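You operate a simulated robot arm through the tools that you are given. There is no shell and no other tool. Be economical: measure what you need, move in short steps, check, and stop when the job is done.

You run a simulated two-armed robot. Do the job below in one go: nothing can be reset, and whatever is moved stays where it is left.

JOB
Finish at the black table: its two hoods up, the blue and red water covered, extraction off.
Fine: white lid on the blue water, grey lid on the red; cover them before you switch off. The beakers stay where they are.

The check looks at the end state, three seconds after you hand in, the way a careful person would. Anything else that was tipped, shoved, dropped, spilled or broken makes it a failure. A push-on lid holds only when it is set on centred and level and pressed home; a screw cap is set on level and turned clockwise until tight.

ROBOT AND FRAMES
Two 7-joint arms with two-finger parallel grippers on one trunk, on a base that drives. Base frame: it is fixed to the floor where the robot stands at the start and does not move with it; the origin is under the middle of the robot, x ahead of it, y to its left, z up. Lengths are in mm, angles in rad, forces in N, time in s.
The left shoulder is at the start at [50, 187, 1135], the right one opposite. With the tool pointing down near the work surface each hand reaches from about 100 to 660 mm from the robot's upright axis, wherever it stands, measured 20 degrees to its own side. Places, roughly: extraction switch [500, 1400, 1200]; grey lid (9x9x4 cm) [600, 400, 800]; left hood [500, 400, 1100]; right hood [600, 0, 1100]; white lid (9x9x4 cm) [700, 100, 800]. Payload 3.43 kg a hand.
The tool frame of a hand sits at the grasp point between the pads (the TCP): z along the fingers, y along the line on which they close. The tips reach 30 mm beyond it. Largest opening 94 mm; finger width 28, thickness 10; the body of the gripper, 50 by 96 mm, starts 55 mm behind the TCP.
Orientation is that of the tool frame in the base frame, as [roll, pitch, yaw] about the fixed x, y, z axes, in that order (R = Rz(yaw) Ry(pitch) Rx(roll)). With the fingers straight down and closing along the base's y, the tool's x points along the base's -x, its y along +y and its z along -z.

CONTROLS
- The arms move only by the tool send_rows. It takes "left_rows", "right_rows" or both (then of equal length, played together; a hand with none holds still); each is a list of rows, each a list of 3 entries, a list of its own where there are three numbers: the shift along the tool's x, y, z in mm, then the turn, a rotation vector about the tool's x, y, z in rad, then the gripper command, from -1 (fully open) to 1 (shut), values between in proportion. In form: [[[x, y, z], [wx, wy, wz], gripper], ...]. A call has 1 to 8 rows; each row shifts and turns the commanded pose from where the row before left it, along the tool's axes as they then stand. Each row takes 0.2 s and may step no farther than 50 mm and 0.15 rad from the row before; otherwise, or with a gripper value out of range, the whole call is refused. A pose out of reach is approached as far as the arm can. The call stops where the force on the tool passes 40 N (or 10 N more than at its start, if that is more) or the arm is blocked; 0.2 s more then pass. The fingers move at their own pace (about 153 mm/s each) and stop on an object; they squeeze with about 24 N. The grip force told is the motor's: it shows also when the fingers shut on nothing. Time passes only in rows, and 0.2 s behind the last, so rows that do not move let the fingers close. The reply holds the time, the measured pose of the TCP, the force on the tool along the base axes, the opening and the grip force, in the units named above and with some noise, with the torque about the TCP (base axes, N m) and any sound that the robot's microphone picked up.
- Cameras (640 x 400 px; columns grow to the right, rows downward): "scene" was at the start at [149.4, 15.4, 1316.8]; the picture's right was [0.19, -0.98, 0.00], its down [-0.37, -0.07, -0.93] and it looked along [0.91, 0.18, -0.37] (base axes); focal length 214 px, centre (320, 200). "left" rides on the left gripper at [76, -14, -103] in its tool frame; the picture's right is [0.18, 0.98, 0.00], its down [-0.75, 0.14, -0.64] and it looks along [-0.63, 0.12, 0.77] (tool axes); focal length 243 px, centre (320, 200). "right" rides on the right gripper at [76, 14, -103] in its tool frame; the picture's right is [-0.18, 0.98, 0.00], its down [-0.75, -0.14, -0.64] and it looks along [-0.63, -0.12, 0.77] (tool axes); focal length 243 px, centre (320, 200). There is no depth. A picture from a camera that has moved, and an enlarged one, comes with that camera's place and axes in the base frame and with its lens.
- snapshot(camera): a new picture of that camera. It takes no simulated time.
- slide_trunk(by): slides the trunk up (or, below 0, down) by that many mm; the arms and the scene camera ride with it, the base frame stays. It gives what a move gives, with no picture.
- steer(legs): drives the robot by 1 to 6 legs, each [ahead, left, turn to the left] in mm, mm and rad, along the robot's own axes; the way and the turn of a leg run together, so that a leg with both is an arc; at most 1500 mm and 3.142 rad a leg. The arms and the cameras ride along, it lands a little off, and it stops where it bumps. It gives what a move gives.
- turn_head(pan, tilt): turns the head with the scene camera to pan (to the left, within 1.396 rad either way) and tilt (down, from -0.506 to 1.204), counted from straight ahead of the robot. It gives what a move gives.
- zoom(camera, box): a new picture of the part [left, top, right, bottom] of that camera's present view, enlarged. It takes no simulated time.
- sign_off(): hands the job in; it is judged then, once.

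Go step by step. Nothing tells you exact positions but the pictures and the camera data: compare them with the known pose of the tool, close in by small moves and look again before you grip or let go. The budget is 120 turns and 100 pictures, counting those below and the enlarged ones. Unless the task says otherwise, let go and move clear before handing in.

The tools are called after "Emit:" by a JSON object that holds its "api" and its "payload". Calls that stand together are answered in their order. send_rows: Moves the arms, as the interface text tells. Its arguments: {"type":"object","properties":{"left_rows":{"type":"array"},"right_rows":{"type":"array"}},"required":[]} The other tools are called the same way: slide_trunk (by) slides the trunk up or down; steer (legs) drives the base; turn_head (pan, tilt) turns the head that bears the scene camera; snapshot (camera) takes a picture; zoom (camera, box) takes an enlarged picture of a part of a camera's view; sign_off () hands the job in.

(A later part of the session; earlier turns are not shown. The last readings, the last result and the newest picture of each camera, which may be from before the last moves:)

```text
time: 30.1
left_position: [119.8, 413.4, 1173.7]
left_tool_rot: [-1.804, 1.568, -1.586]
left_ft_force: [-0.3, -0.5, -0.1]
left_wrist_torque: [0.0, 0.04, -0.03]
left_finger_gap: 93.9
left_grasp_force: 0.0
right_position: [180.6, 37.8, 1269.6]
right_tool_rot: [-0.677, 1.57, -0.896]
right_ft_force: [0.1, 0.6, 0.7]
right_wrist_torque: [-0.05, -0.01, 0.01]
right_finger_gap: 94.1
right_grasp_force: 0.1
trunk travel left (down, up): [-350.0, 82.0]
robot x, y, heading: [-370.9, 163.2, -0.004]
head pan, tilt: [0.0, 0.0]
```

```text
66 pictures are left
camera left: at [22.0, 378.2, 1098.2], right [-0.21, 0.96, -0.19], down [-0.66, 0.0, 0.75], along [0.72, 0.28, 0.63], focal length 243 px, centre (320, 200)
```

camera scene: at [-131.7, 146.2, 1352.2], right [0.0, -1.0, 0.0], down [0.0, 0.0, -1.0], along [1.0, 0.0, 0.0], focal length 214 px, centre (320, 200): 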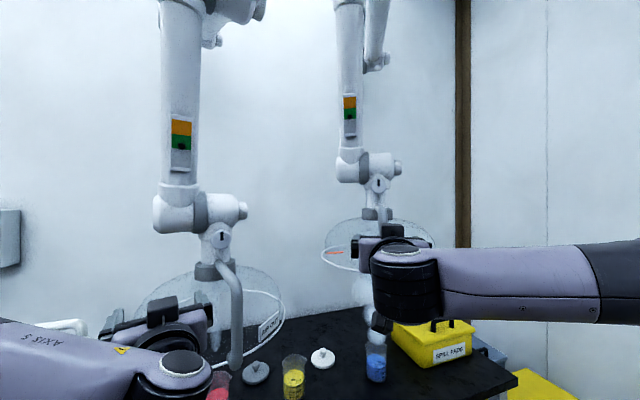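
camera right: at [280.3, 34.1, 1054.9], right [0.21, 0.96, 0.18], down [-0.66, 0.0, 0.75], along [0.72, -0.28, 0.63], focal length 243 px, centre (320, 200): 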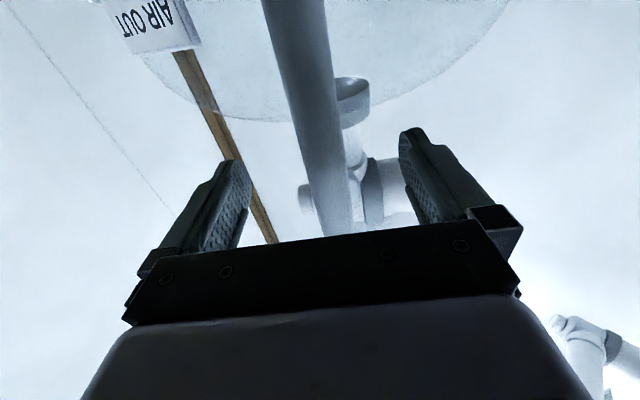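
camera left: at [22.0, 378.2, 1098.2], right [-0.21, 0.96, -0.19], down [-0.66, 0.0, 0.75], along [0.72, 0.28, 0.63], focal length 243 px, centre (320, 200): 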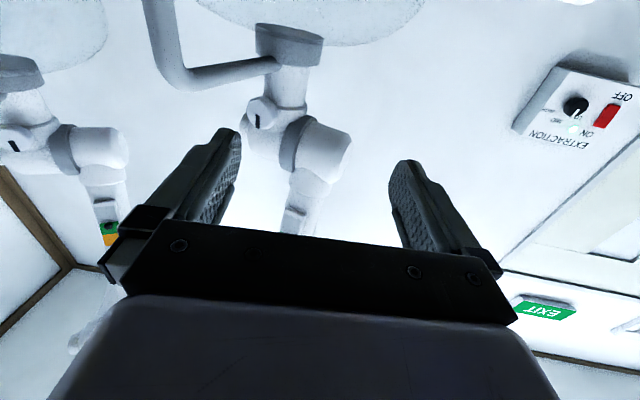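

Reached cleanly. Now the lateral move to about 110 mm short of the left bar.

Emit:
{"api": "send_rows", "payload": {"left_rows": [[[5, -22.4, 6.4], [0, 0, 0], -1], [[5, -22.4, 6.4], [0, 0, 0], -1], [[5, -22.4, 6.4], [0, 0, 0], -1], [[5, -22.4, 6.4], [0, 0, 0], -1], [[5, -22.4, 6.4], [0, 0, 0], -1], [[5, -22.4, 6.4], [0, 0, 0], -1]]}}

Emit:
{"api": "snapshot", "payload": {"camera": "left"}}

Emit:
{"api": "snapshot", "payload": {"camera": "scene"}}

```text
time: 31.5
left_position: [169.3, 332.2, 1154.7]
left_tool_rot: [-2.33, 1.57, -2.112]
left_ft_force: [0.2, 0.0, -0.4]
left_wrist_torque: [0.01, 0.04, 0.01]
left_finger_gap: 94.2
left_grasp_force: 0.1
left hand out of reach, approached as far as the arm can: row 5, 6
right_position: [180.7, 38.3, 1269.3]
right_tool_rot: [2.504, 1.569, 2.28]
right_ft_force: [0.1, -0.4, 0.1]
right_wrist_torque: [-0.01, 0.0, 0.01]
right_finger_gap: 94.2
right_grasp_force: 0.0
trunk travel left (down, up): [-350.0, 82.0]
robot x, y, heading: [-370.7, 163.4, 0.001]
head pan, tilt: [0.0, 0.0]
```

```text
65 pictures are left
camera left: at [72.9, 296.4, 1079.1], right [-0.21, 0.96, -0.19], down [-0.66, 0.0, 0.75], along [0.72, 0.28, 0.63], focal length 243 px, centre (320, 200)
```

left: 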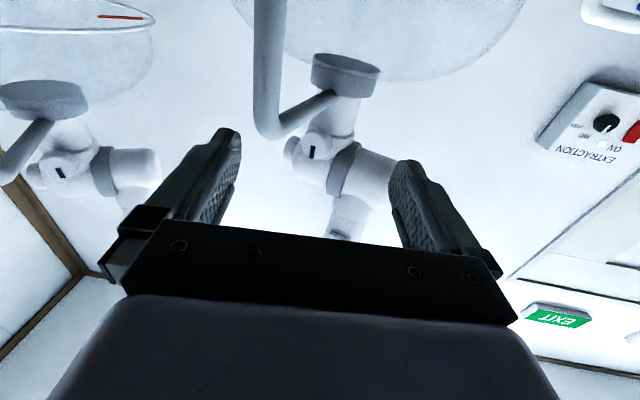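

```text
64 pictures are left
camera scene: at [-220.5, 161.1, 1352.1], right [0.0, -1.0, 0.0], down [0.0, 0.0, -1.0], along [1.0, 0.0, 0.0], focal length 214 px, centre (320, 200)
```

scene: 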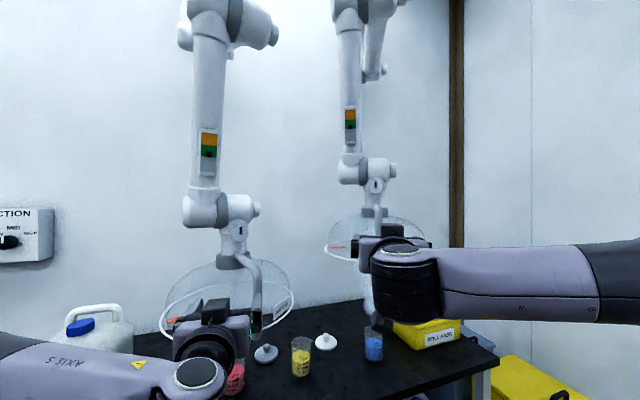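

The bar is about 40 mm to the hand's right; I shift the base by that much.

Emit:
{"api": "steer", "payload": {"legs": [[10, -40, 0]]}}

Emit:
{"api": "snapshot", "payload": {"camera": "left"}}

```text
time: 32.6
left_position: [179.7, 291.8, 1155.3]
left_tool_rot: [-2.434, 1.568, -2.218]
left_ft_force: [0.4, 0.1, -0.4]
left_wrist_torque: [0.0, 0.02, 0.03]
left_finger_gap: 94.1
left_grasp_force: 0.0
right_position: [191.6, -2.7, 1269.1]
right_tool_rot: [2.351, 1.57, 2.128]
right_ft_force: [0.4, 0.8, -0.5]
right_wrist_torque: [-0.01, -0.03, 0.03]
right_finger_gap: 94.2
right_grasp_force: 0.0
trunk travel left (down, up): [-350.0, 82.0]
robot x, y, heading: [-357.9, 122.1, 0.0]
head pan, tilt: [0.0, 0.0]
```

```text
63 pictures are left
camera left: at [82.6, 256.2, 1079.2], right [-0.21, 0.96, -0.19], down [-0.66, 0.0, 0.75], along [0.72, 0.28, 0.63], focal length 243 px, centre (320, 200)
```

left: 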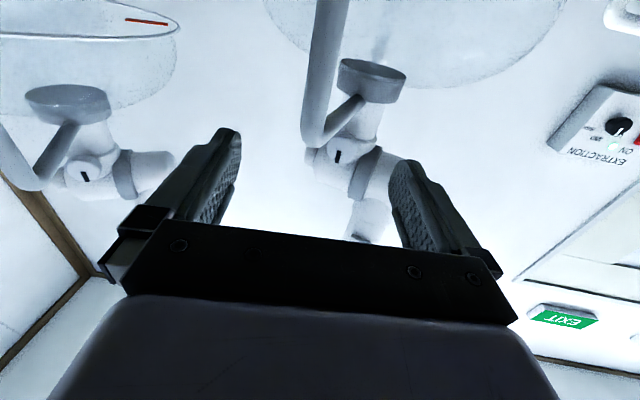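

Aligned. I lower 18 mm and advance 104 mm.

Emit:
{"api": "send_rows", "payload": {"left_rows": [[[18, 0, 0], [0, 0, 0], -1], [[0, 0, 26], [0, 0, 0], -1], [[0, 0, 26], [0, 0, 0], -1], [[0, 0, 26], [0, 0, 0], -1], [[0, 0, 26], [0, 0, 0], -1]]}}

Emit:
{"api": "snapshot", "payload": {"camera": "left"}}

```text
time: 33.8
left_position: [272.6, 335.2, 1145.1]
left_tool_rot: [-2.346, 1.567, -2.131]
left_ft_force: [0.8, 0.1, 0.0]
left_wrist_torque: [-0.01, 0.03, 0.0]
left_finger_gap: 93.9
left_grasp_force: 0.0
left hand out of reach, approached as far as the arm can: row 1, 3, 4, 5
right_position: [191.4, -1.4, 1269.6]
right_tool_rot: [2.656, 1.568, 2.434]
right_ft_force: [-0.9, -0.1, 0.0]
right_wrist_torque: [-0.05, 0.0, 0.0]
right_finger_gap: 94.2
right_grasp_force: 0.0
trunk travel left (down, up): [-350.0, 82.0]
robot x, y, heading: [-359.5, 123.9, -0.001]
head pan, tilt: [0.0, 0.0]
```

```text
62 pictures are left
camera left: at [174.5, 299.7, 1068.3], right [-0.21, 0.96, -0.19], down [-0.66, 0.0, 0.75], along [0.72, 0.28, 0.63], focal length 243 px, centre (320, 200)
```

left: 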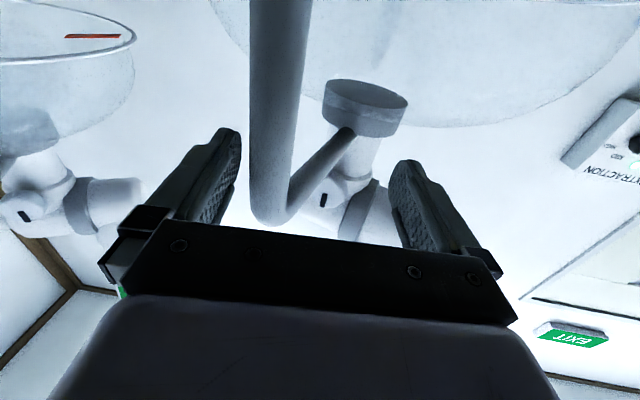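

The arm drifted about 20 mm left at its reach limit, though the bar is between the fingers. A 20 mm base shift to the right will centre it.

Emit:
{"api": "steer", "payload": {"legs": [[0, -20, 0]]}}

Emit:
{"api": "snapshot", "payload": {"camera": "left"}}

```text
time: 34.6
left_position: [270.1, 314.0, 1144.7]
left_tool_rot: [-2.462, 1.568, -2.246]
left_ft_force: [0.1, -0.8, -0.2]
left_wrist_torque: [0.02, -0.05, 0.05]
left_finger_gap: 94.2
left_grasp_force: 0.1
right_position: [190.5, -22.5, 1269.8]
right_tool_rot: [2.305, 1.569, 2.083]
right_ft_force: [-0.7, 1.4, -0.1]
right_wrist_torque: [-0.02, -0.04, 0.02]
right_finger_gap: 93.9
right_grasp_force: 0.0
trunk travel left (down, up): [-350.0, 82.0]
robot x, y, heading: [-362.7, 104.2, -0.004]
head pan, tilt: [0.0, 0.0]
```

```text
61 pictures are left
camera left: at [174.1, 279.1, 1068.5], right [-0.21, 0.96, -0.19], down [-0.66, 0.0, 0.75], along [0.72, 0.28, 0.63], focal length 243 px, centre (320, 200)
```

left: 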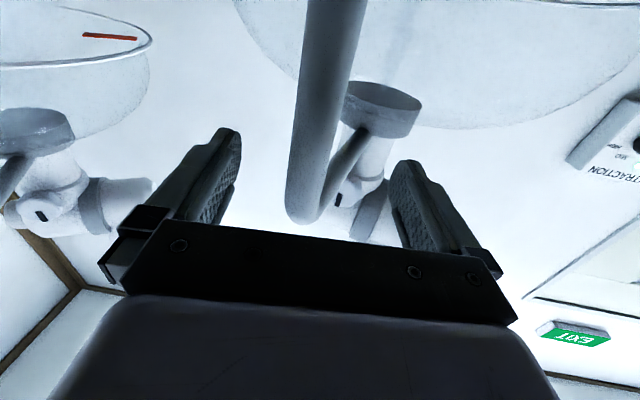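

Centred, but the bar is near the fingertips; I drive 14 mm ahead and then close.

Emit:
{"api": "steer", "payload": {"legs": [[14, 2, 0]]}}

Emit:
{"api": "send_rows", "payload": {"left_rows": [[[0, 0, 0], [0, 0, 0], 0], [[0, 0, 0], [0, 0, 0], 1], [[0, 0, 0], [0, 0, 0], 1]]}}

Emit:
{"api": "snapshot", "payload": {"camera": "left"}}

```text
time: 35.4
left_position: [286.9, 317.7, 1143.3]
left_tool_rot: [-2.498, 1.568, -2.282]
left_ft_force: [-0.1, 0.1, -0.4]
left_wrist_torque: [-0.02, 0.0, 0.0]
left_finger_gap: 94.0
left_grasp_force: 0.0
right_position: [206.1, -20.3, 1269.1]
right_tool_rot: [2.911, 1.568, 2.692]
right_ft_force: [-0.9, -0.6, -0.1]
right_wrist_torque: [-0.01, -0.02, -0.07]
right_finger_gap: 93.9
right_grasp_force: 0.0
trunk travel left (down, up): [-350.0, 82.0]
robot x, y, heading: [-343.6, 106.8, 0.0]
head pan, tilt: [0.0, 0.0]
```

```text
time: 36.2
left_position: [284.9, 315.1, 1143.6]
left_tool_rot: [-3.139, 1.565, -2.928]
left_ft_force: [-3.4, -7.8, -3.4]
left_wrist_torque: [0.06, 0.03, -0.3]
left_finger_gap: 26.1
left_grasp_force: 45.3
right_position: [203.2, -21.8, 1269.5]
right_tool_rot: [2.206, 1.566, 1.983]
right_ft_force: [0.7, -0.7, 0.3]
right_wrist_torque: [-0.04, 0.0, 0.01]
right_finger_gap: 94.4
right_grasp_force: 0.1
trunk travel left (down, up): [-350.0, 82.0]
robot x, y, heading: [-347.2, 107.4, 0.001]
head pan, tilt: [0.0, 0.0]
```

```text
60 pictures are left
camera left: at [187.3, 279.5, 1068.0], right [-0.21, 0.96, -0.18], down [-0.66, 0.0, 0.76], along [0.73, 0.28, 0.63], focal length 243 px, centre (320, 200)
```

left: 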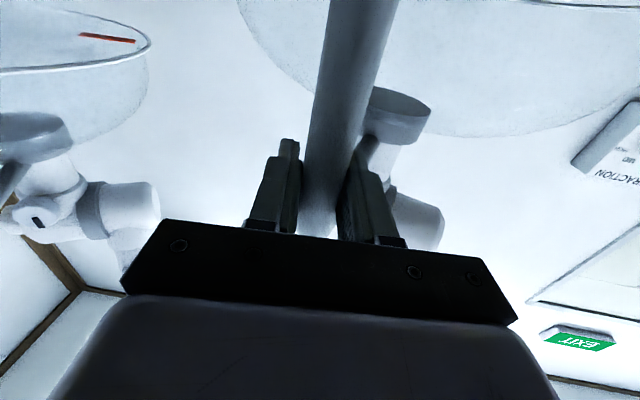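

Gripped. I lift the left hood 140 mm as well.

Emit:
{"api": "send_rows", "payload": {"left_rows": [[[-20, 0, 0], [0, 0, 0], 1], [[-20, 0, 0], [0, 0, 0], 1], [[-20, 0, 0], [0, 0, 0], 1], [[-20, 0, 0], [0, 0, 0], 1], [[-20, 0, 0], [0, 0, 0], 1], [[-20, 0, 0], [0, 0, 0], 1], [[-20, 0, 0], [0, 0, 0], 1], [[0, 0, 0], [0, 0, 0], 1]]}}

Emit:
{"api": "snapshot", "payload": {"camera": "scene"}}

```text
time: 38.0
left_position: [285.9, 318.1, 1285.0]
left_tool_rot: [-2.39, 1.568, -2.174]
left_ft_force: [-2.3, -3.4, -10.9]
left_wrist_torque: [-0.14, 0.57, 0.02]
left_finger_gap: 26.0
left_grasp_force: 45.2
right_position: [205.8, -20.9, 1269.4]
right_tool_rot: [2.799, 1.569, 2.579]
right_ft_force: [0.1, 0.1, 1.1]
right_wrist_torque: [-0.01, -0.02, 0.02]
right_finger_gap: 94.0
right_grasp_force: 0.0
trunk travel left (down, up): [-350.0, 82.0]
robot x, y, heading: [-347.7, 102.9, -0.003]
head pan, tilt: [0.0, 0.0]
```

```text
59 pictures are left
camera scene: at [-196.1, 102.9, 1352.1], right [0.0, -1.0, 0.0], down [0.0, 0.0, -1.0], along [1.0, 0.0, 0.0], focal length 214 px, centre (320, 200)
```

scene: 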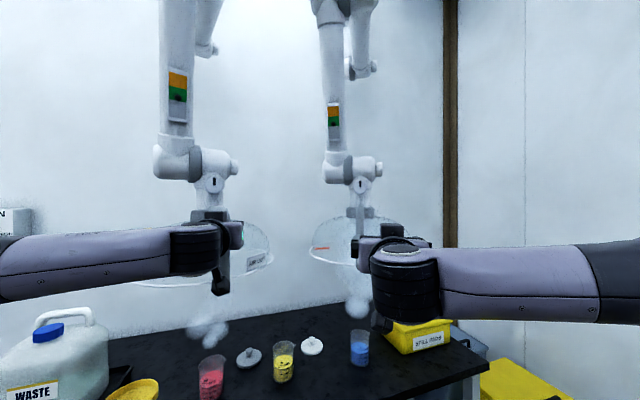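

The red plume starts to puff loose; I lower the left hood 30 mm, then release and back off.

Emit:
{"api": "send_rows", "payload": {"left_rows": [[[15, 0, 0], [0, 0, 0], 1], [[15, 0, 0], [0, 0, 0], 1], [[0, 0, 0], [0, 0, 0], 1], [[0, 0, 0], [0, 0, 0], -1], [[0, 0, 0], [0, 0, 0], -1], [[0, 0, -30], [0, 0, 0], -1], [[0, 0, -40], [0, 0, 0], -1], [[0, 0, -40], [0, 0, 0], -1]]}}

Emit:
{"api": "steer", "payload": {"legs": [[-250, 0, 0]]}}

Emit:
{"api": "turn_head", "payload": {"pan": 0.0, "tilt": 0.2}}

Emit:
{"api": "snapshot", "payload": {"camera": "scene"}}

```text
time: 39.8
left_position: [176.1, 292.7, 1253.8]
left_tool_rot: [-2.158, 1.568, -1.942]
left_ft_force: [0.1, 0.1, 0.1]
left_wrist_torque: [-0.02, -0.02, 0.01]
left_finger_gap: 94.1
left_grasp_force: 0.0
right_position: [203.6, -21.0, 1270.1]
right_tool_rot: [1.95, 1.568, 1.727]
right_ft_force: [-0.8, 0.0, 0.3]
right_wrist_torque: [-0.03, -0.03, -0.03]
right_finger_gap: 94.0
right_grasp_force: 0.0
trunk travel left (down, up): [-350.0, 82.0]
robot x, y, heading: [-344.4, 105.0, -0.002]
head pan, tilt: [0.0, 0.0]
```

```text
time: 41.6
left_position: [-74.3, 293.8, 1253.3]
left_tool_rot: [-2.126, 1.569, -1.912]
left_ft_force: [-0.6, -0.3, -0.4]
left_wrist_torque: [-0.01, 0.0, -0.03]
left_finger_gap: 93.9
left_grasp_force: 0.1
right_position: [-47.5, -21.0, 1270.3]
right_tool_rot: [2.249, 1.571, 2.026]
right_ft_force: [-0.2, 0.6, -0.6]
right_wrist_torque: [0.02, 0.0, -0.04]
right_finger_gap: 94.0
right_grasp_force: 0.0
trunk travel left (down, up): [-350.0, 82.0]
robot x, y, heading: [-597.8, 104.2, -0.003]
head pan, tilt: [0.0, 0.0]
```

```text
time: 42.4
left_position: [-73.2, 293.4, 1253.3]
left_tool_rot: [-2.373, 1.568, -2.158]
left_ft_force: [-0.1, -0.4, 0.1]
left_wrist_torque: [0.01, 0.02, 0.01]
left_finger_gap: 94.0
left_grasp_force: 0.1
right_position: [-47.1, -21.9, 1271.3]
right_tool_rot: [2.759, 1.568, 2.537]
right_ft_force: [0.0, 0.2, 0.6]
right_wrist_torque: [0.01, -0.01, 0.02]
right_finger_gap: 93.9
right_grasp_force: 0.1
trunk travel left (down, up): [-350.0, 82.0]
robot x, y, heading: [-598.4, 108.3, -0.0]
head pan, tilt: [0.0, 0.201]
```

```text
58 pictures are left
camera scene: at [-444.9, 103.8, 1333.8], right [0.0, -1.0, 0.0], down [-0.2, 0.0, -0.98], along [0.98, 0.0, -0.2], focal length 214 px, centre (320, 200)
```

scene: 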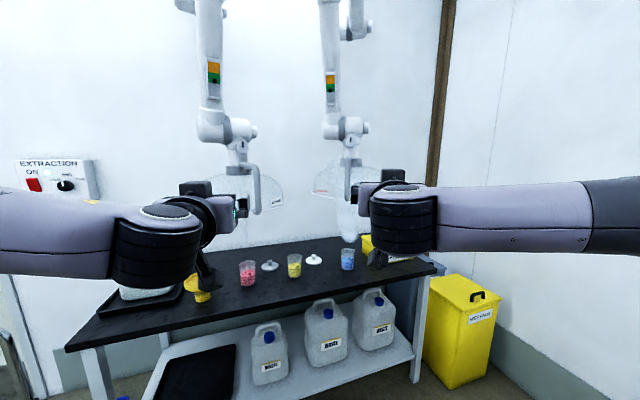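

Both hoods hold at mid height, with the plumes drawn in, and the table turns out to stand about 0.38 rad rotated to the robot. I tilt both tools to about 43° forward-down so the hands can work under the hoods.

Emit:
{"api": "send_rows", "payload": {"left_rows": [[[0, 0, 0], [0.108, 0, 0], -1], [[0, 0, 0], [0.108, 0, 0], -1], [[0, 0, 0], [0, 0.137, 0], -1], [[0, 0, 0], [0, 0.137, 0], -1], [[0, 0, 0], [0, 0.137, 0], -1], [[0, 0, 0], [0, 0.137, 0], -1], [[0, 0, 0], [0, 0.137, 0], -1], [[0, 0, 0], [0, 0.137, 0], -1]], "right_rows": [[[0, 0, 0], [-0.111, 0, 0], -1], [[0, 0, 0], [-0.111, 0, 0], -1], [[0, 0, 0], [0, 0.137, 0], -1], [[0, 0, 0], [0, 0.137, 0], -1], [[0, 0, 0], [0, 0.137, 0], -1], [[0, 0, 0], [0, 0.137, 0], -1], [[0, 0, 0], [0, 0.137, 0], -1], [[0, 0, 0], [0, 0.137, 0], -1]]}}

Emit:
{"api": "slide_trunk", "payload": {"by": -250}}

Emit:
{"api": "snapshot", "payload": {"camera": "scene"}}

```text
time: 44.1
left_position: [-73.7, 292.3, 1253.4]
left_tool_rot: [-3.137, 0.744, 3.141]
left_ft_force: [0.4, 0.0, -0.4]
left_wrist_torque: [-0.03, -0.03, 0.0]
left_finger_gap: 94.0
left_grasp_force: 0.1
right_position: [-46.4, -20.5, 1270.2]
right_tool_rot: [-3.141, 0.743, 3.141]
right_ft_force: [-0.3, -0.1, 0.1]
right_wrist_torque: [0.01, 0.0, -0.02]
right_finger_gap: 94.1
right_grasp_force: 0.1
trunk travel left (down, up): [-350.0, 82.0]
robot x, y, heading: [-599.1, 106.1, -0.004]
head pan, tilt: [0.0, 0.201]
```

```text
time: 46.7
left_position: [-73.9, 292.4, 1003.4]
left_tool_rot: [-3.14, 0.747, -3.141]
left_ft_force: [0.0, -0.3, 0.2]
left_wrist_torque: [0.0, -0.03, 0.01]
left_finger_gap: 94.1
left_grasp_force: 0.1
right_position: [-46.6, -21.3, 1019.0]
right_tool_rot: [3.142, 0.748, 3.14]
right_ft_force: [-0.5, 0.0, -0.3]
right_wrist_torque: [-0.05, 0.0, -0.02]
right_finger_gap: 94.0
right_grasp_force: 0.0
trunk travel left (down, up): [-100.0, 332.0]
robot x, y, heading: [-595.0, 104.2, -0.002]
head pan, tilt: [0.0, 0.201]
```

```text
57 pictures are left
camera scene: at [-444.9, 103.8, 1083.8], right [0.0, -1.0, 0.0], down [-0.2, 0.0, -0.98], along [0.98, 0.0, -0.2], focal length 214 px, centre (320, 200)
```

scene: 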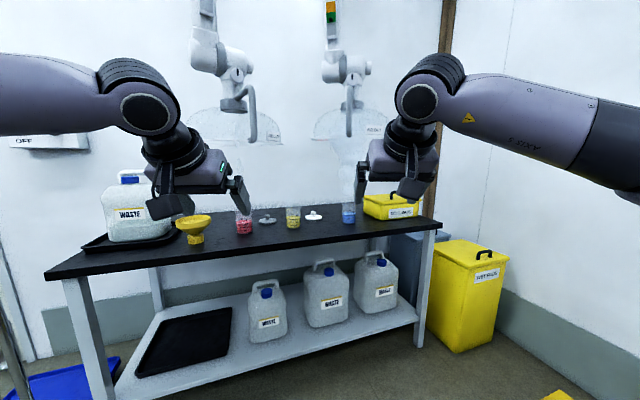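

The hands reach about 205 mm above their grasp point, so they fit below the hood rims. I pull both back 150 mm and lower them 100 mm here in the open, then turn to face the table squarely.

Emit:
{"api": "send_rows", "payload": {"left_rows": [[[29.6, 0, -4.8], [0, 0, 0], -1], [[29.6, 0, -4.8], [0, 0, 0], -1], [[29.6, 0, -4.8], [0, 0, 0], -1], [[29.6, 0, -4.8], [0, 0, 0], -1], [[29.6, 0, -4.8], [0, 0, 0], -1], [[29.6, 0, -4.8], [0, 0, 0], -1]], "right_rows": [[[29.6, 0, -4.8], [0, 0, 0], -1], [[29.6, 0, -4.8], [0, 0, 0], -1], [[29.6, 0, -4.8], [0, 0, 0], -1], [[29.6, 0, -4.8], [0, 0, 0], -1], [[29.6, 0, -4.8], [0, 0, 0], -1], [[29.6, 0, -4.8], [0, 0, 0], -1]]}}

Emit:
{"api": "steer", "payload": {"legs": [[0, 0, 0.38], [470, -324, 0]]}}

Emit:
{"api": "turn_head", "payload": {"pan": 0.0, "tilt": 0.35}}

Emit:
{"api": "snapshot", "payload": {"camera": "scene"}}

```text
time: 48.1
left_position: [-222.8, 293.1, 902.9]
left_tool_rot: [-3.135, 0.749, -3.139]
left_ft_force: [0.2, -0.4, -0.1]
left_wrist_torque: [-0.04, -0.03, 0.01]
left_finger_gap: 93.9
left_grasp_force: 0.1
right_position: [-197.2, -19.7, 918.9]
right_tool_rot: [3.139, 0.749, 3.136]
right_ft_force: [-0.1, 0.3, -0.5]
right_wrist_torque: [0.01, 0.0, -0.01]
right_finger_gap: 93.9
right_grasp_force: 0.1
trunk travel left (down, up): [-100.0, 332.0]
robot x, y, heading: [-599.5, 110.1, -0.003]
head pan, tilt: [0.0, 0.201]
```

```text
time: 52.7
left_position: [239.5, 288.3, 903.8]
left_tool_rot: [-3.138, 0.748, -2.761]
left_ft_force: [-0.2, -0.1, -1.0]
left_wrist_torque: [0.0, -0.04, 0.0]
left_finger_gap: 93.7
left_grasp_force: 0.1
right_position: [379.2, 8.4, 919.3]
right_tool_rot: [3.141, 0.748, -2.766]
right_ft_force: [-1.1, -0.3, 0.1]
right_wrist_torque: [-0.01, 0.01, -0.03]
right_finger_gap: 93.9
right_grasp_force: 0.1
trunk travel left (down, up): [-100.0, 332.0]
robot x, y, heading: [-41.5, -22.8, 0.377]
head pan, tilt: [0.0, 0.201]
```

```text
time: 53.4
left_position: [240.3, 288.9, 904.2]
left_tool_rot: [-3.139, 0.747, -2.761]
left_ft_force: [0.2, -0.2, 0.3]
left_wrist_torque: [-0.01, 0.01, -0.01]
left_finger_gap: 94.0
left_grasp_force: 0.1
right_position: [379.5, 8.2, 919.2]
right_tool_rot: [3.14, 0.749, -2.765]
right_ft_force: [-0.3, -0.5, 0.6]
right_wrist_torque: [-0.02, -0.02, 0.0]
right_finger_gap: 93.9
right_grasp_force: 0.1
trunk travel left (down, up): [-100.0, 332.0]
robot x, y, heading: [-38.5, -19.8, 0.37]
head pan, tilt: [0.0, 0.351]
```

```text
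56 pictures are left
camera scene: at [102.1, 30.8, 1069.8], right [0.37, -0.93, 0.0], down [-0.32, -0.13, -0.94], along [0.87, 0.34, -0.34], focal length 214 px, centre (320, 200)
```

scene: 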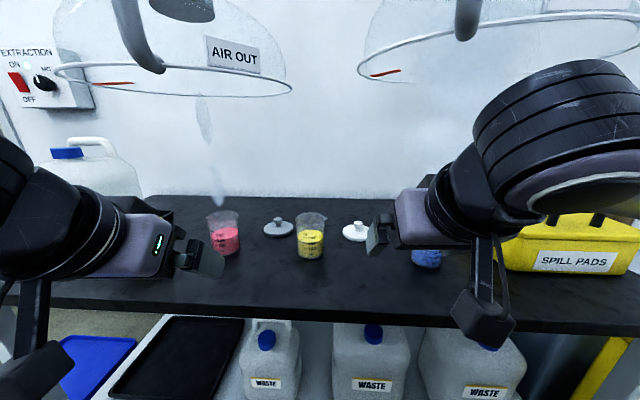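

Now facing the table squarely, hands just in front of everything. I zoom on the lids and beakers to fix their places.

Emit:
{"api": "zoom", "payload": {"camera": "scene", "box": [200, 170, 380, 280]}}

Emit:
{"api": "snapshot", "payload": {"camera": "right"}}

Emit:
{"api": "snapshot", "payload": {"camera": "left"}}

```text
3.56 times, centred on (290, 225) of scene
camera zoom: at [102.1, 30.8, 1069.8], right [0.37, -0.93, 0.0], down [-0.32, -0.13, -0.94], along [0.87, 0.34, -0.34], focal length 763 px, centre (427, 111)
```

zoom: 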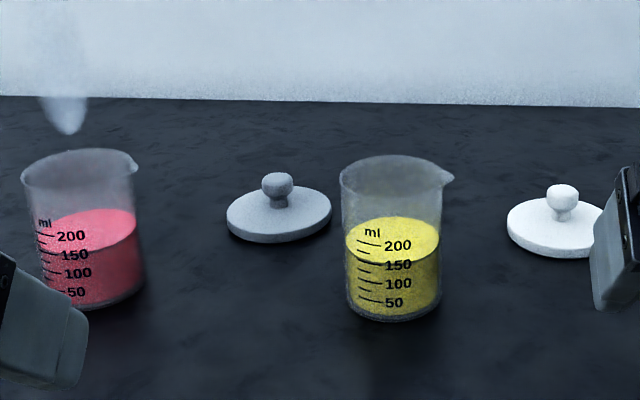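

```text
54 pictures are left
camera right: at [256.9, -26.0, 943.6], right [-0.24, 0.96, 0.13], down [0.16, -0.09, 0.98], along [0.96, 0.25, -0.13], focal length 243 px, centre (320, 200)
```

right: 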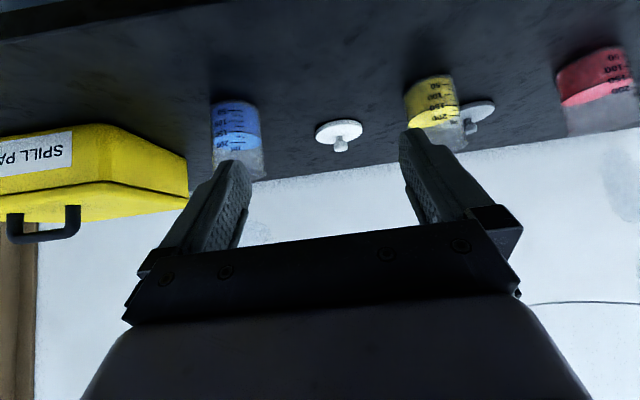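

```text
53 pictures are left
camera left: at [127.5, 230.4, 928.1], right [-0.49, 0.86, -0.13], down [0.05, 0.18, 0.98], along [0.87, 0.47, -0.13], focal length 243 px, centre (320, 200)
```

left: 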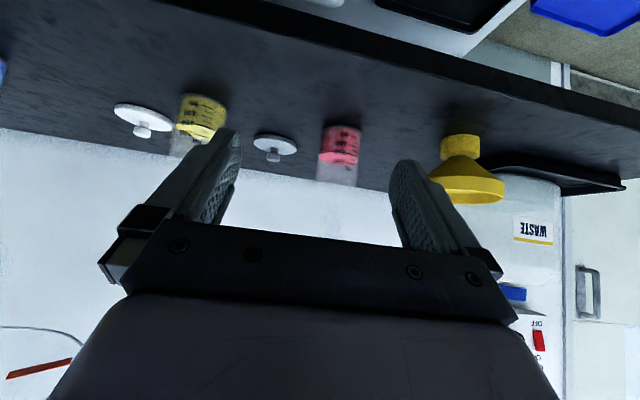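

I place the grey knob at about (610,366,784), the white at about (677,137,784), and the red beaker's axis at about (452,419). I drive 110 mm closer so both hands reach, then look again.

Emit:
{"api": "steer", "payload": {"legs": [[110, 0, 0]]}}

Emit:
{"api": "turn_head", "payload": {"pan": 0.0, "tilt": 0.5}}

Emit:
{"api": "snapshot", "payload": {"camera": "scene"}}

Emit:
{"api": "snapshot", "payload": {"camera": "right"}}

```text
time: 54.6
left_position: [339.9, 328.8, 904.6]
left_tool_rot: [-3.138, 0.746, -2.76]
left_ft_force: [-0.8, 0.0, -0.2]
left_wrist_torque: [0.0, -0.02, 0.0]
left_finger_gap: 94.1
left_grasp_force: 0.0
right_position: [480.6, 48.7, 919.8]
right_tool_rot: [3.14, 0.749, -2.764]
right_ft_force: [0.2, -1.3, -0.8]
right_wrist_torque: [0.0, 0.01, 0.01]
right_finger_gap: 94.0
right_grasp_force: 0.2
trunk travel left (down, up): [-100.0, 332.0]
robot x, y, heading: [65.9, 15.9, 0.372]
head pan, tilt: [0.0, 0.351]
```

```text
time: 55.3
left_position: [339.6, 329.8, 904.7]
left_tool_rot: [-3.139, 0.747, -2.762]
left_ft_force: [0.8, 0.3, 0.5]
left_wrist_torque: [-0.01, -0.01, -0.01]
left_finger_gap: 94.1
left_grasp_force: 0.0
right_position: [480.6, 48.1, 918.4]
right_tool_rot: [3.14, 0.749, -2.765]
right_ft_force: [0.0, 0.3, -0.2]
right_wrist_torque: [-0.02, -0.02, -0.01]
right_finger_gap: 94.0
right_grasp_force: 0.0
trunk travel left (down, up): [-100.0, 332.0]
robot x, y, heading: [63.1, 18.4, 0.377]
head pan, tilt: [0.0, 0.499]
```

```text
52 pictures are left
camera scene: at [201.5, 70.1, 1056.1], right [0.37, -0.93, 0.0], down [-0.44, -0.18, -0.88], along [0.82, 0.32, -0.48], focal length 214 px, centre (320, 200)
```

scene: 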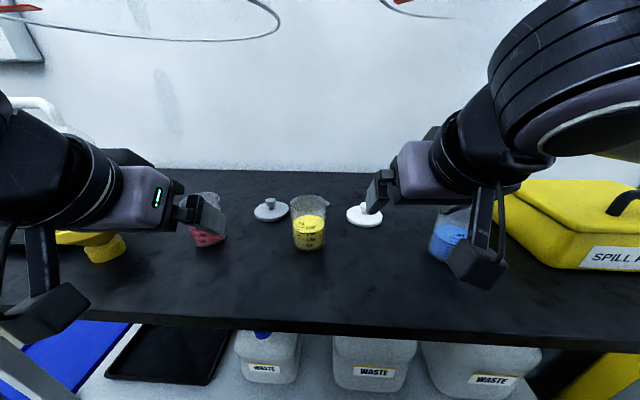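

```text
51 pictures are left
camera right: at [358.3, 14.2, 943.6], right [-0.24, 0.96, 0.13], down [0.16, -0.09, 0.98], along [0.96, 0.25, -0.13], focal length 243 px, centre (320, 200)
```

right: 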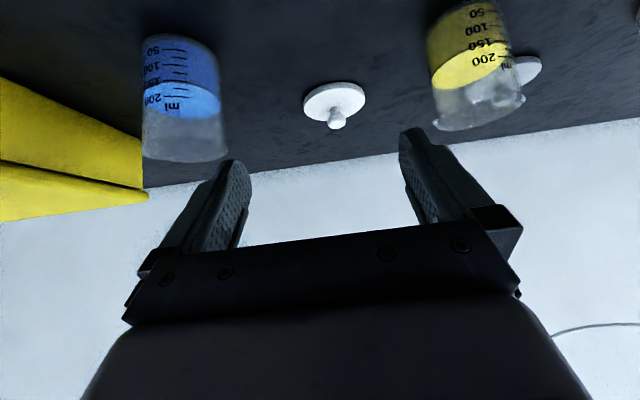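

The white knob comes out at about (679,139,784). I bring the right hand to 60 mm short of it along its approach line.

Emit:
{"api": "send_rows", "payload": {"right_rows": [[[-15.4, 2.3, 33.3], [0, 0, 0], -1], [[-15.4, 2.3, 33.3], [0, 0, 0], -1], [[-15.4, 2.3, 33.3], [0, 0, 0], -1], [[-15.4, 2.3, 33.3], [0, 0, 0], -1], [[-15.4, 2.3, 33.3], [0, 0, 0], -1]]}}

Emit:
{"api": "snapshot", "payload": {"camera": "right"}}

Emit:
{"api": "snapshot", "payload": {"camera": "scene"}}

```text
time: 56.5
left_position: [340.4, 329.1, 904.3]
left_tool_rot: [-3.138, 0.748, -2.76]
left_ft_force: [0.9, 0.3, 1.3]
left_wrist_torque: [-0.01, 0.01, -0.01]
left_finger_gap: 94.0
left_grasp_force: 0.0
right_position: [634.9, 121.3, 849.2]
right_tool_rot: [3.141, 0.747, -2.763]
right_ft_force: [-0.2, -0.4, -0.8]
right_wrist_torque: [-0.01, 0.04, -0.01]
right_finger_gap: 94.1
right_grasp_force: 0.0
trunk travel left (down, up): [-100.0, 332.0]
robot x, y, heading: [63.7, 19.6, 0.37]
head pan, tilt: [0.0, 0.499]
```

```text
50 pictures are left
camera right: at [512.4, 88.4, 872.9], right [-0.24, 0.96, 0.13], down [0.16, -0.09, 0.98], along [0.96, 0.25, -0.13], focal length 243 px, centre (320, 200)
```

right: 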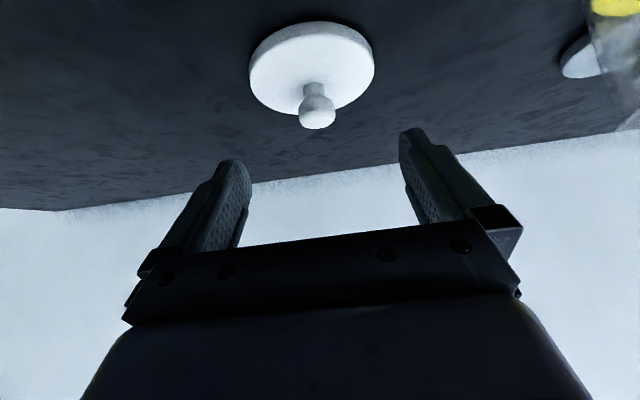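

```text
49 pictures are left
camera scene: at [201.5, 70.1, 1056.0], right [0.37, -0.93, 0.0], down [-0.45, -0.18, -0.88], along [0.82, 0.32, -0.48], focal length 214 px, centre (320, 200)
```

scene: 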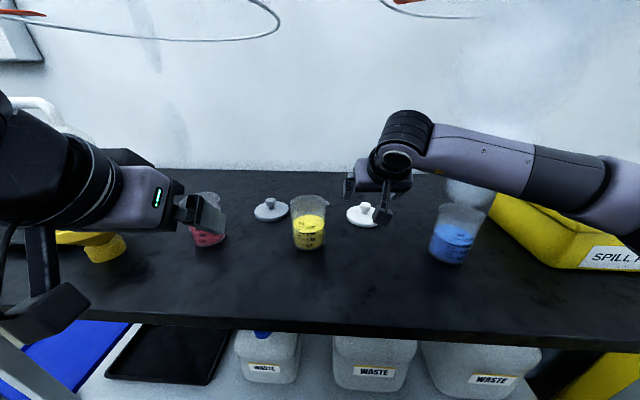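

The knob is centred between the fingers and 60 mm ahead as planned. I advance along the approach line and check before gripping.

Emit:
{"api": "send_rows", "payload": {"right_rows": [[[0, 0, 20], [0, 0, 0], -1], [[0, 0, 20], [0, 0, 0], -1], [[0, 0, 18], [0, 0, 0], -1]]}}

Emit:
{"api": "snapshot", "payload": {"camera": "right"}}

Emit:
{"api": "zoom", "payload": {"camera": "scene", "box": [300, 150, 460, 270]}}

```text
time: 57.3
left_position: [340.8, 329.1, 904.5]
left_tool_rot: [-3.138, 0.748, -2.76]
left_ft_force: [-0.7, -0.1, -0.2]
left_wrist_torque: [0.02, 0.01, 0.01]
left_finger_gap: 93.9
left_grasp_force: 0.1
right_position: [669.6, 135.4, 807.1]
right_tool_rot: [3.14, 0.749, -2.764]
right_ft_force: [-0.6, 0.2, 0.7]
right_wrist_torque: [0.0, 0.0, 0.01]
right_finger_gap: 94.1
right_grasp_force: 0.0
trunk travel left (down, up): [-100.0, 332.0]
robot x, y, heading: [60.4, 18.3, 0.375]
head pan, tilt: [0.0, 0.499]
```

```text
48 pictures are left
camera right: at [548.4, 102.5, 830.4], right [-0.24, 0.96, 0.13], down [0.16, -0.09, 0.98], along [0.96, 0.25, -0.13], focal length 243 px, centre (320, 200)
```

right: 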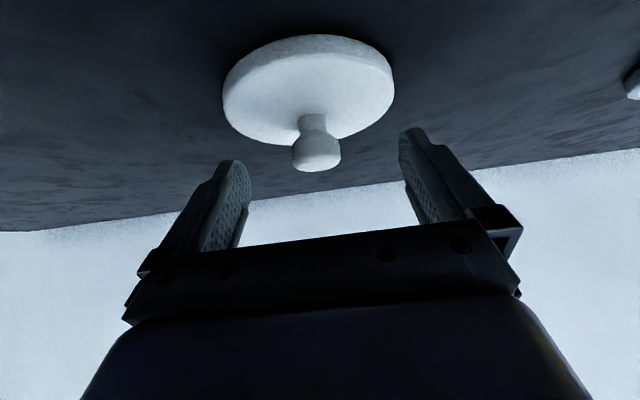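

```text
3.33 times, centred on (380, 210) of scene
camera zoom: at [201.5, 70.1, 1056.0], right [0.37, -0.93, 0.0], down [-0.45, -0.18, -0.88], along [0.82, 0.32, -0.48], focal length 715 px, centre (120, 167)
```

zoom: 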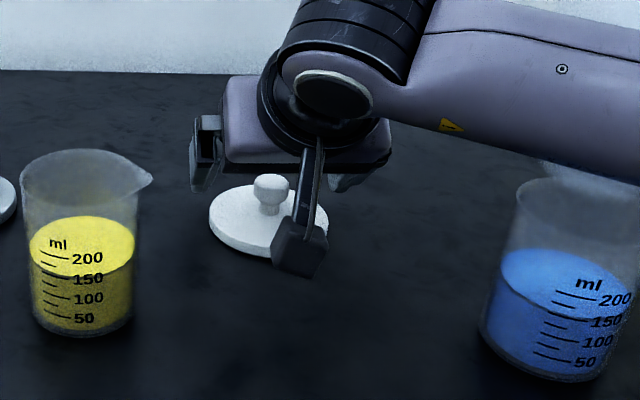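

The ball knob is level with the very tips; I move 9 mm more forward at the same height, then close gently.

Emit:
{"api": "send_rows", "payload": {"right_rows": [[[-6.6, 0, 6.1], [0, 0, 0], -1], [[0, 0, 0], [0, 0, 0], 0], [[0, 0, 0], [0, 0, 0], 1], [[0, 0, 0], [0, 0, 0], 1]]}}

Emit:
{"api": "snapshot", "payload": {"camera": "right"}}

```text
time: 58.3
left_position: [341.8, 327.9, 904.4]
left_tool_rot: [-3.137, 0.746, -2.76]
left_ft_force: [-0.2, -0.2, -0.2]
left_wrist_torque: [-0.03, -0.01, -0.01]
left_finger_gap: 94.0
left_grasp_force: 0.1
right_position: [678.5, 139.1, 806.6]
right_tool_rot: [3.14, 0.749, -2.764]
right_ft_force: [0.5, -0.4, 0.3]
right_wrist_torque: [-0.01, 0.04, -0.03]
right_finger_gap: 22.7
right_grasp_force: 24.5
trunk travel left (down, up): [-100.0, 332.0]
robot x, y, heading: [64.0, 18.6, 0.378]
head pan, tilt: [0.0, 0.499]
```

```text
46 pictures are left
camera right: at [556.9, 105.4, 831.1], right [-0.24, 0.96, 0.13], down [0.16, -0.09, 0.98], along [0.96, 0.25, -0.13], focal length 243 px, centre (320, 200)
```

right: 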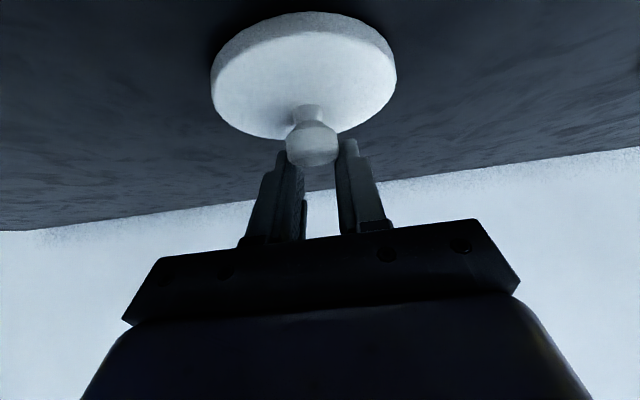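

The gap is 22.7 mm with grip force: it holds the knob, though near the pad edge. I lift 25 mm and look.

Emit:
{"api": "send_rows", "payload": {"right_rows": [[[-6.8, 0, -7.3], [0, 0, 0], 1], [[-10.2, 0, -11], [0, 0, 0], 1]]}}

Emit:
{"api": "snapshot", "payload": {"camera": "right"}}

Emit:
{"api": "zoom", "payload": {"camera": "scene", "box": [300, 130, 500, 280]}}

```text
time: 58.9
left_position: [338.9, 329.7, 903.5]
left_tool_rot: [-3.139, 0.746, -2.761]
left_ft_force: [-0.7, -0.8, -0.8]
left_wrist_torque: [0.02, -0.04, 0.0]
left_finger_gap: 93.8
left_grasp_force: 0.0
right_position: [679.6, 140.1, 833.1]
right_tool_rot: [3.14, 0.749, -2.765]
right_ft_force: [-1.0, -0.6, -0.3]
right_wrist_torque: [-0.01, -0.02, -0.02]
right_finger_gap: 22.5
right_grasp_force: 24.3
trunk travel left (down, up): [-100.0, 332.0]
robot x, y, heading: [61.6, 19.0, 0.371]
head pan, tilt: [0.0, 0.499]
```

```text
45 pictures are left
camera right: at [556.7, 105.6, 856.5], right [-0.24, 0.96, 0.13], down [0.16, -0.09, 0.98], along [0.96, 0.25, -0.13], focal length 243 px, centre (320, 200)
```

right: 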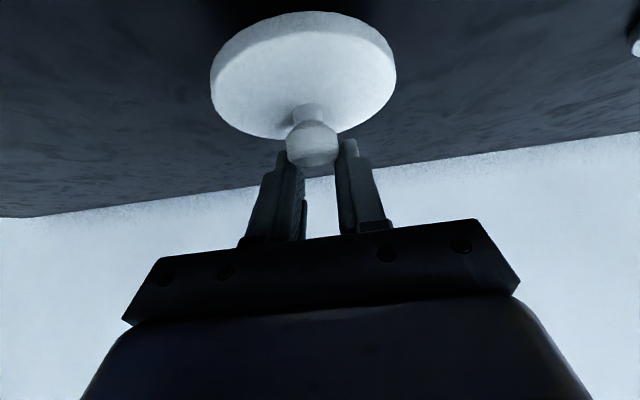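

```text
2.67 times, centred on (400, 205) of scene
camera zoom: at [201.5, 70.2, 1056.0], right [0.37, -0.93, 0.0], down [-0.45, -0.18, -0.88], along [0.82, 0.32, -0.48], focal length 572 px, centre (107, 187)
```

zoom: 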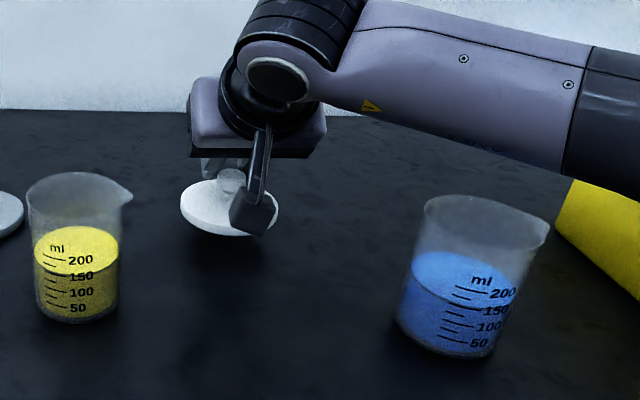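

The white lid hangs level in the grip. I raise it 90 mm, keeping the hand below the hood rim, and take a look before going sideways.

Emit:
{"api": "send_rows", "payload": {"right_rows": [[[-20.4, 0, -22], [0, 0, 0], 1], [[-20.4, 0, -22], [0, 0, 0], 1], [[-20.4, 0, -22], [0, 0, 0], 1]]}}

Emit:
{"api": "turn_head", "payload": {"pan": -0.3, "tilt": 0.3}}

Emit:
{"api": "snapshot", "payload": {"camera": "scene"}}

```text
time: 59.7
left_position: [339.5, 329.9, 904.8]
left_tool_rot: [-3.139, 0.747, -2.76]
left_ft_force: [0.6, -0.2, 0.1]
left_wrist_torque: [0.0, 0.0, 0.0]
left_finger_gap: 93.9
left_grasp_force: 0.0
right_position: [678.2, 138.9, 922.2]
right_tool_rot: [3.14, 0.749, -2.763]
right_ft_force: [0.9, 0.6, -0.3]
right_wrist_torque: [0.01, 0.02, 0.0]
right_finger_gap: 22.6
right_grasp_force: 24.0
trunk travel left (down, up): [-100.0, 332.0]
robot x, y, heading: [62.5, 19.4, 0.374]
head pan, tilt: [0.0, 0.499]
```

```text
time: 60.5
left_position: [340.6, 329.1, 904.5]
left_tool_rot: [-3.138, 0.748, -2.761]
left_ft_force: [0.0, -0.5, 0.0]
left_wrist_torque: [0.0, -0.02, -0.01]
left_finger_gap: 94.2
left_grasp_force: 0.0
right_position: [678.0, 139.8, 922.4]
right_tool_rot: [3.14, 0.748, -2.764]
right_ft_force: [0.3, -0.2, -0.8]
right_wrist_torque: [0.02, 0.02, 0.04]
right_finger_gap: 22.7
right_grasp_force: 23.9
trunk travel left (down, up): [-100.0, 332.0]
robot x, y, heading: [63.0, 21.1, 0.374]
head pan, tilt: [-0.3, 0.3]
```

```text
43 pictures are left
camera scene: at [210.0, 43.9, 1074.4], right [0.08, -1.0, 0.0], down [-0.3, -0.02, -0.96], along [0.95, 0.07, -0.3], focal length 214 px, centre (320, 200)
```

scene: 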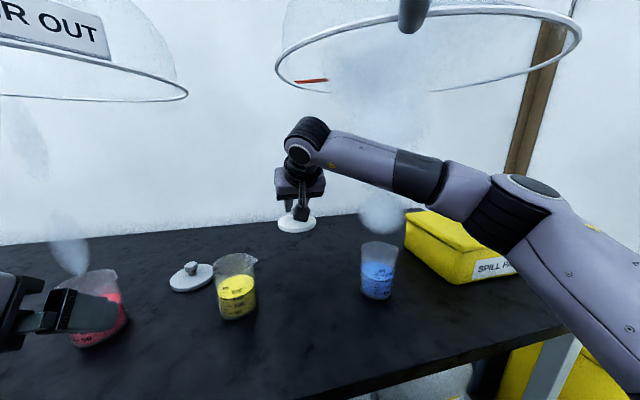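

Plenty of clearance. I zoom on the blue beaker from this clear view to fix its axis and rim height.

Emit:
{"api": "zoom", "payload": {"camera": "scene", "box": [330, 225, 430, 310]}}

Emit:
{"api": "zoom", "payload": {"camera": "scene", "box": [250, 180, 350, 245]}}

```text
4.71 times, centred on (380, 268) of scene
camera zoom: at [210.0, 43.9, 1074.4], right [0.08, -1.0, 0.0], down [-0.3, -0.02, -0.96], along [0.95, 0.07, -0.3], focal length 1009 px, centre (38, -118)
```

zoom: 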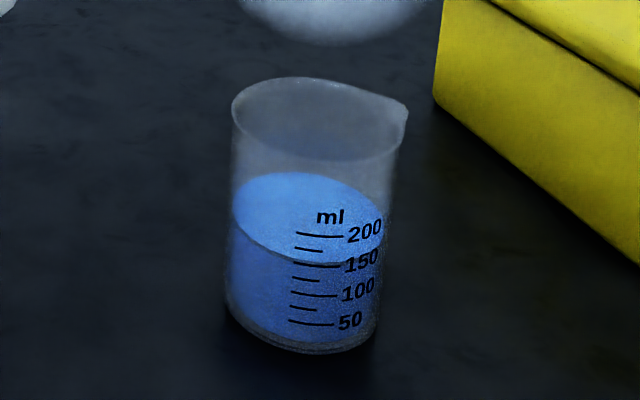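

```text
6.15 times, centred on (300, 212) of scene
camera zoom: at [210.0, 43.9, 1074.4], right [0.08, -1.0, 0.0], down [-0.3, -0.02, -0.96], along [0.95, 0.07, -0.3], focal length 1320 px, centre (443, 123)
```

zoom: 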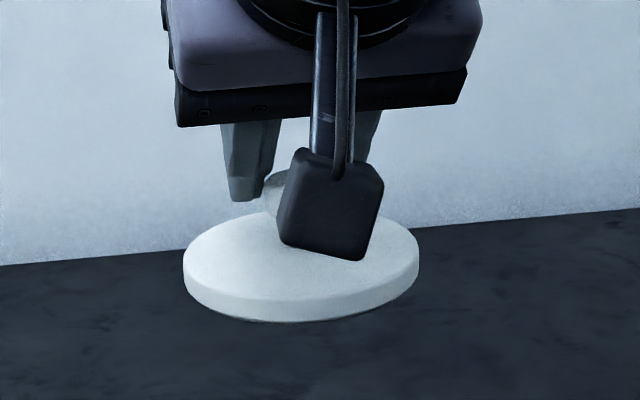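

Blue's axis works out near (594,-46) with its rim at about z 855, and the lid knob is under the grasp point as expected. I raise 12 mm and carry the lid over the blue beaker.

Emit:
{"api": "send_rows", "payload": {"right_rows": [[[-8.2, 0, -8.8], [0, 0, 0], 1], [[17.8, -23.45, -16.6], [0, 0, 0], 1], [[17.8, -23.45, -16.6], [0, 0, 0], 1], [[17.8, -23.45, -16.6], [0, 0, 0], 1], [[17.8, -23.45, -16.6], [0, 0, 0], 1], [[17.8, -23.45, -16.6], [0, 0, 0], 1], [[17.8, -23.45, -16.6], [0, 0, 0], 1]]}}

Emit:
{"api": "zoom", "payload": {"camera": "scene", "box": [320, 180, 460, 310]}}

Emit:
{"api": "snapshot", "payload": {"camera": "right"}}

```text
time: 62.1
left_position: [340.0, 329.7, 904.7]
left_tool_rot: [-3.139, 0.748, -2.761]
left_ft_force: [0.5, -0.5, -0.5]
left_wrist_torque: [-0.01, 0.0, 0.01]
left_finger_gap: 93.9
left_grasp_force: 0.1
right_position: [594.1, -45.4, 934.9]
right_tool_rot: [3.142, 0.746, -2.764]
right_ft_force: [-0.5, 0.5, -0.6]
right_wrist_torque: [-0.01, -0.01, -0.02]
right_finger_gap: 22.3
right_grasp_force: 23.8
trunk travel left (down, up): [-100.0, 332.0]
robot x, y, heading: [62.2, 16.8, 0.373]
head pan, tilt: [-0.3, 0.3]
```

```text
3.08 times, centred on (390, 245) of scene
camera zoom: at [210.0, 43.8, 1074.4], right [0.08, -1.0, 0.0], down [-0.29, -0.02, -0.96], along [0.95, 0.07, -0.3], focal length 660 px, centre (105, 62)
```

zoom: 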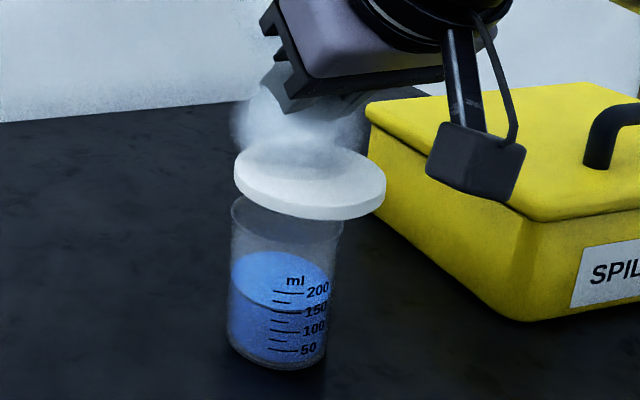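

```text
39 pictures are left
camera right: at [472.0, -79.9, 958.5], right [-0.24, 0.96, 0.13], down [0.16, -0.09, 0.98], along [0.96, 0.25, -0.13], focal length 243 px, centre (320, 200)
```

right: 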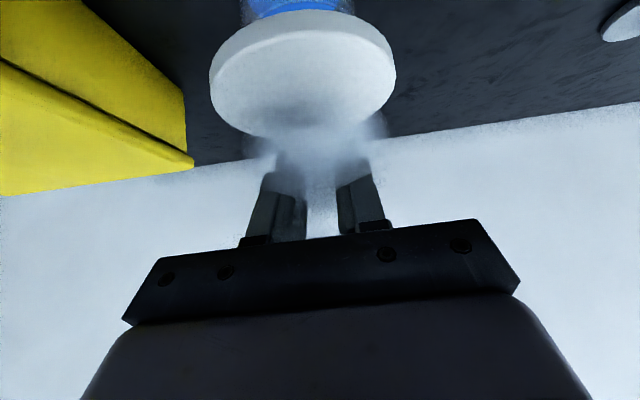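

From the scene camera the lid looks about 9 mm too far right and a little too near. I turn the left hand so its camera gives an independent side view of lid and beaker.

Emit:
{"api": "send_rows", "payload": {"left_rows": [[[0, 0, 0], [0.0766, 0, 0.0823], -1], [[0, 0, 0], [0.0766, 0, 0.0823], -1], [[0, 0, 0], [0.0766, 0, 0.0823], -1], [[0, 0, 0], [0.0766, 0, 0.0823], -1], [[0, 0, 0], [0.0766, 0, 0.0823], -1]]}}

Emit:
{"api": "snapshot", "payload": {"camera": "left"}}

```text
time: 63.3
left_position: [340.3, 329.6, 904.5]
left_tool_rot: [-3.137, 0.75, 2.958]
left_ft_force: [0.8, 0.1, 0.7]
left_wrist_torque: [0.0, -0.03, 0.0]
left_finger_gap: 93.9
left_grasp_force: 0.0
right_position: [594.9, -46.4, 932.9]
right_tool_rot: [3.14, 0.75, -2.764]
right_ft_force: [-0.2, 0.3, -0.2]
right_wrist_torque: [0.02, 0.01, -0.02]
right_finger_gap: 22.0
right_grasp_force: 23.4
trunk travel left (down, up): [-100.0, 332.0]
robot x, y, heading: [64.7, 20.8, 0.378]
head pan, tilt: [-0.3, 0.3]
```

```text
38 pictures are left
camera left: at [213.9, 339.2, 928.2], right [0.05, 0.99, -0.13], down [0.14, 0.12, 0.98], along [0.99, -0.07, -0.13], focal length 243 px, centre (320, 200)
```

left: 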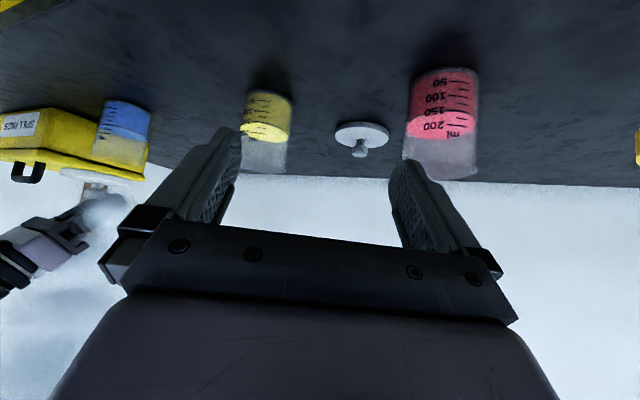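

Blue and the lid are visible at the left; I enlarge that part.

Emit:
{"api": "zoom", "payload": {"camera": "left", "box": [50, 80, 170, 220]}}

```text
2.86 times, centred on (110, 150) of left
camera zoom: at [213.9, 339.2, 928.2], right [0.05, 0.99, -0.13], down [0.14, 0.12, 0.98], along [0.99, -0.07, -0.13], focal length 693 px, centre (920, 343)
```

zoom: 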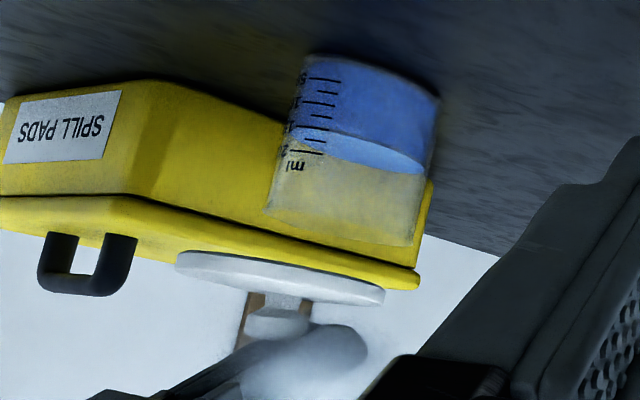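

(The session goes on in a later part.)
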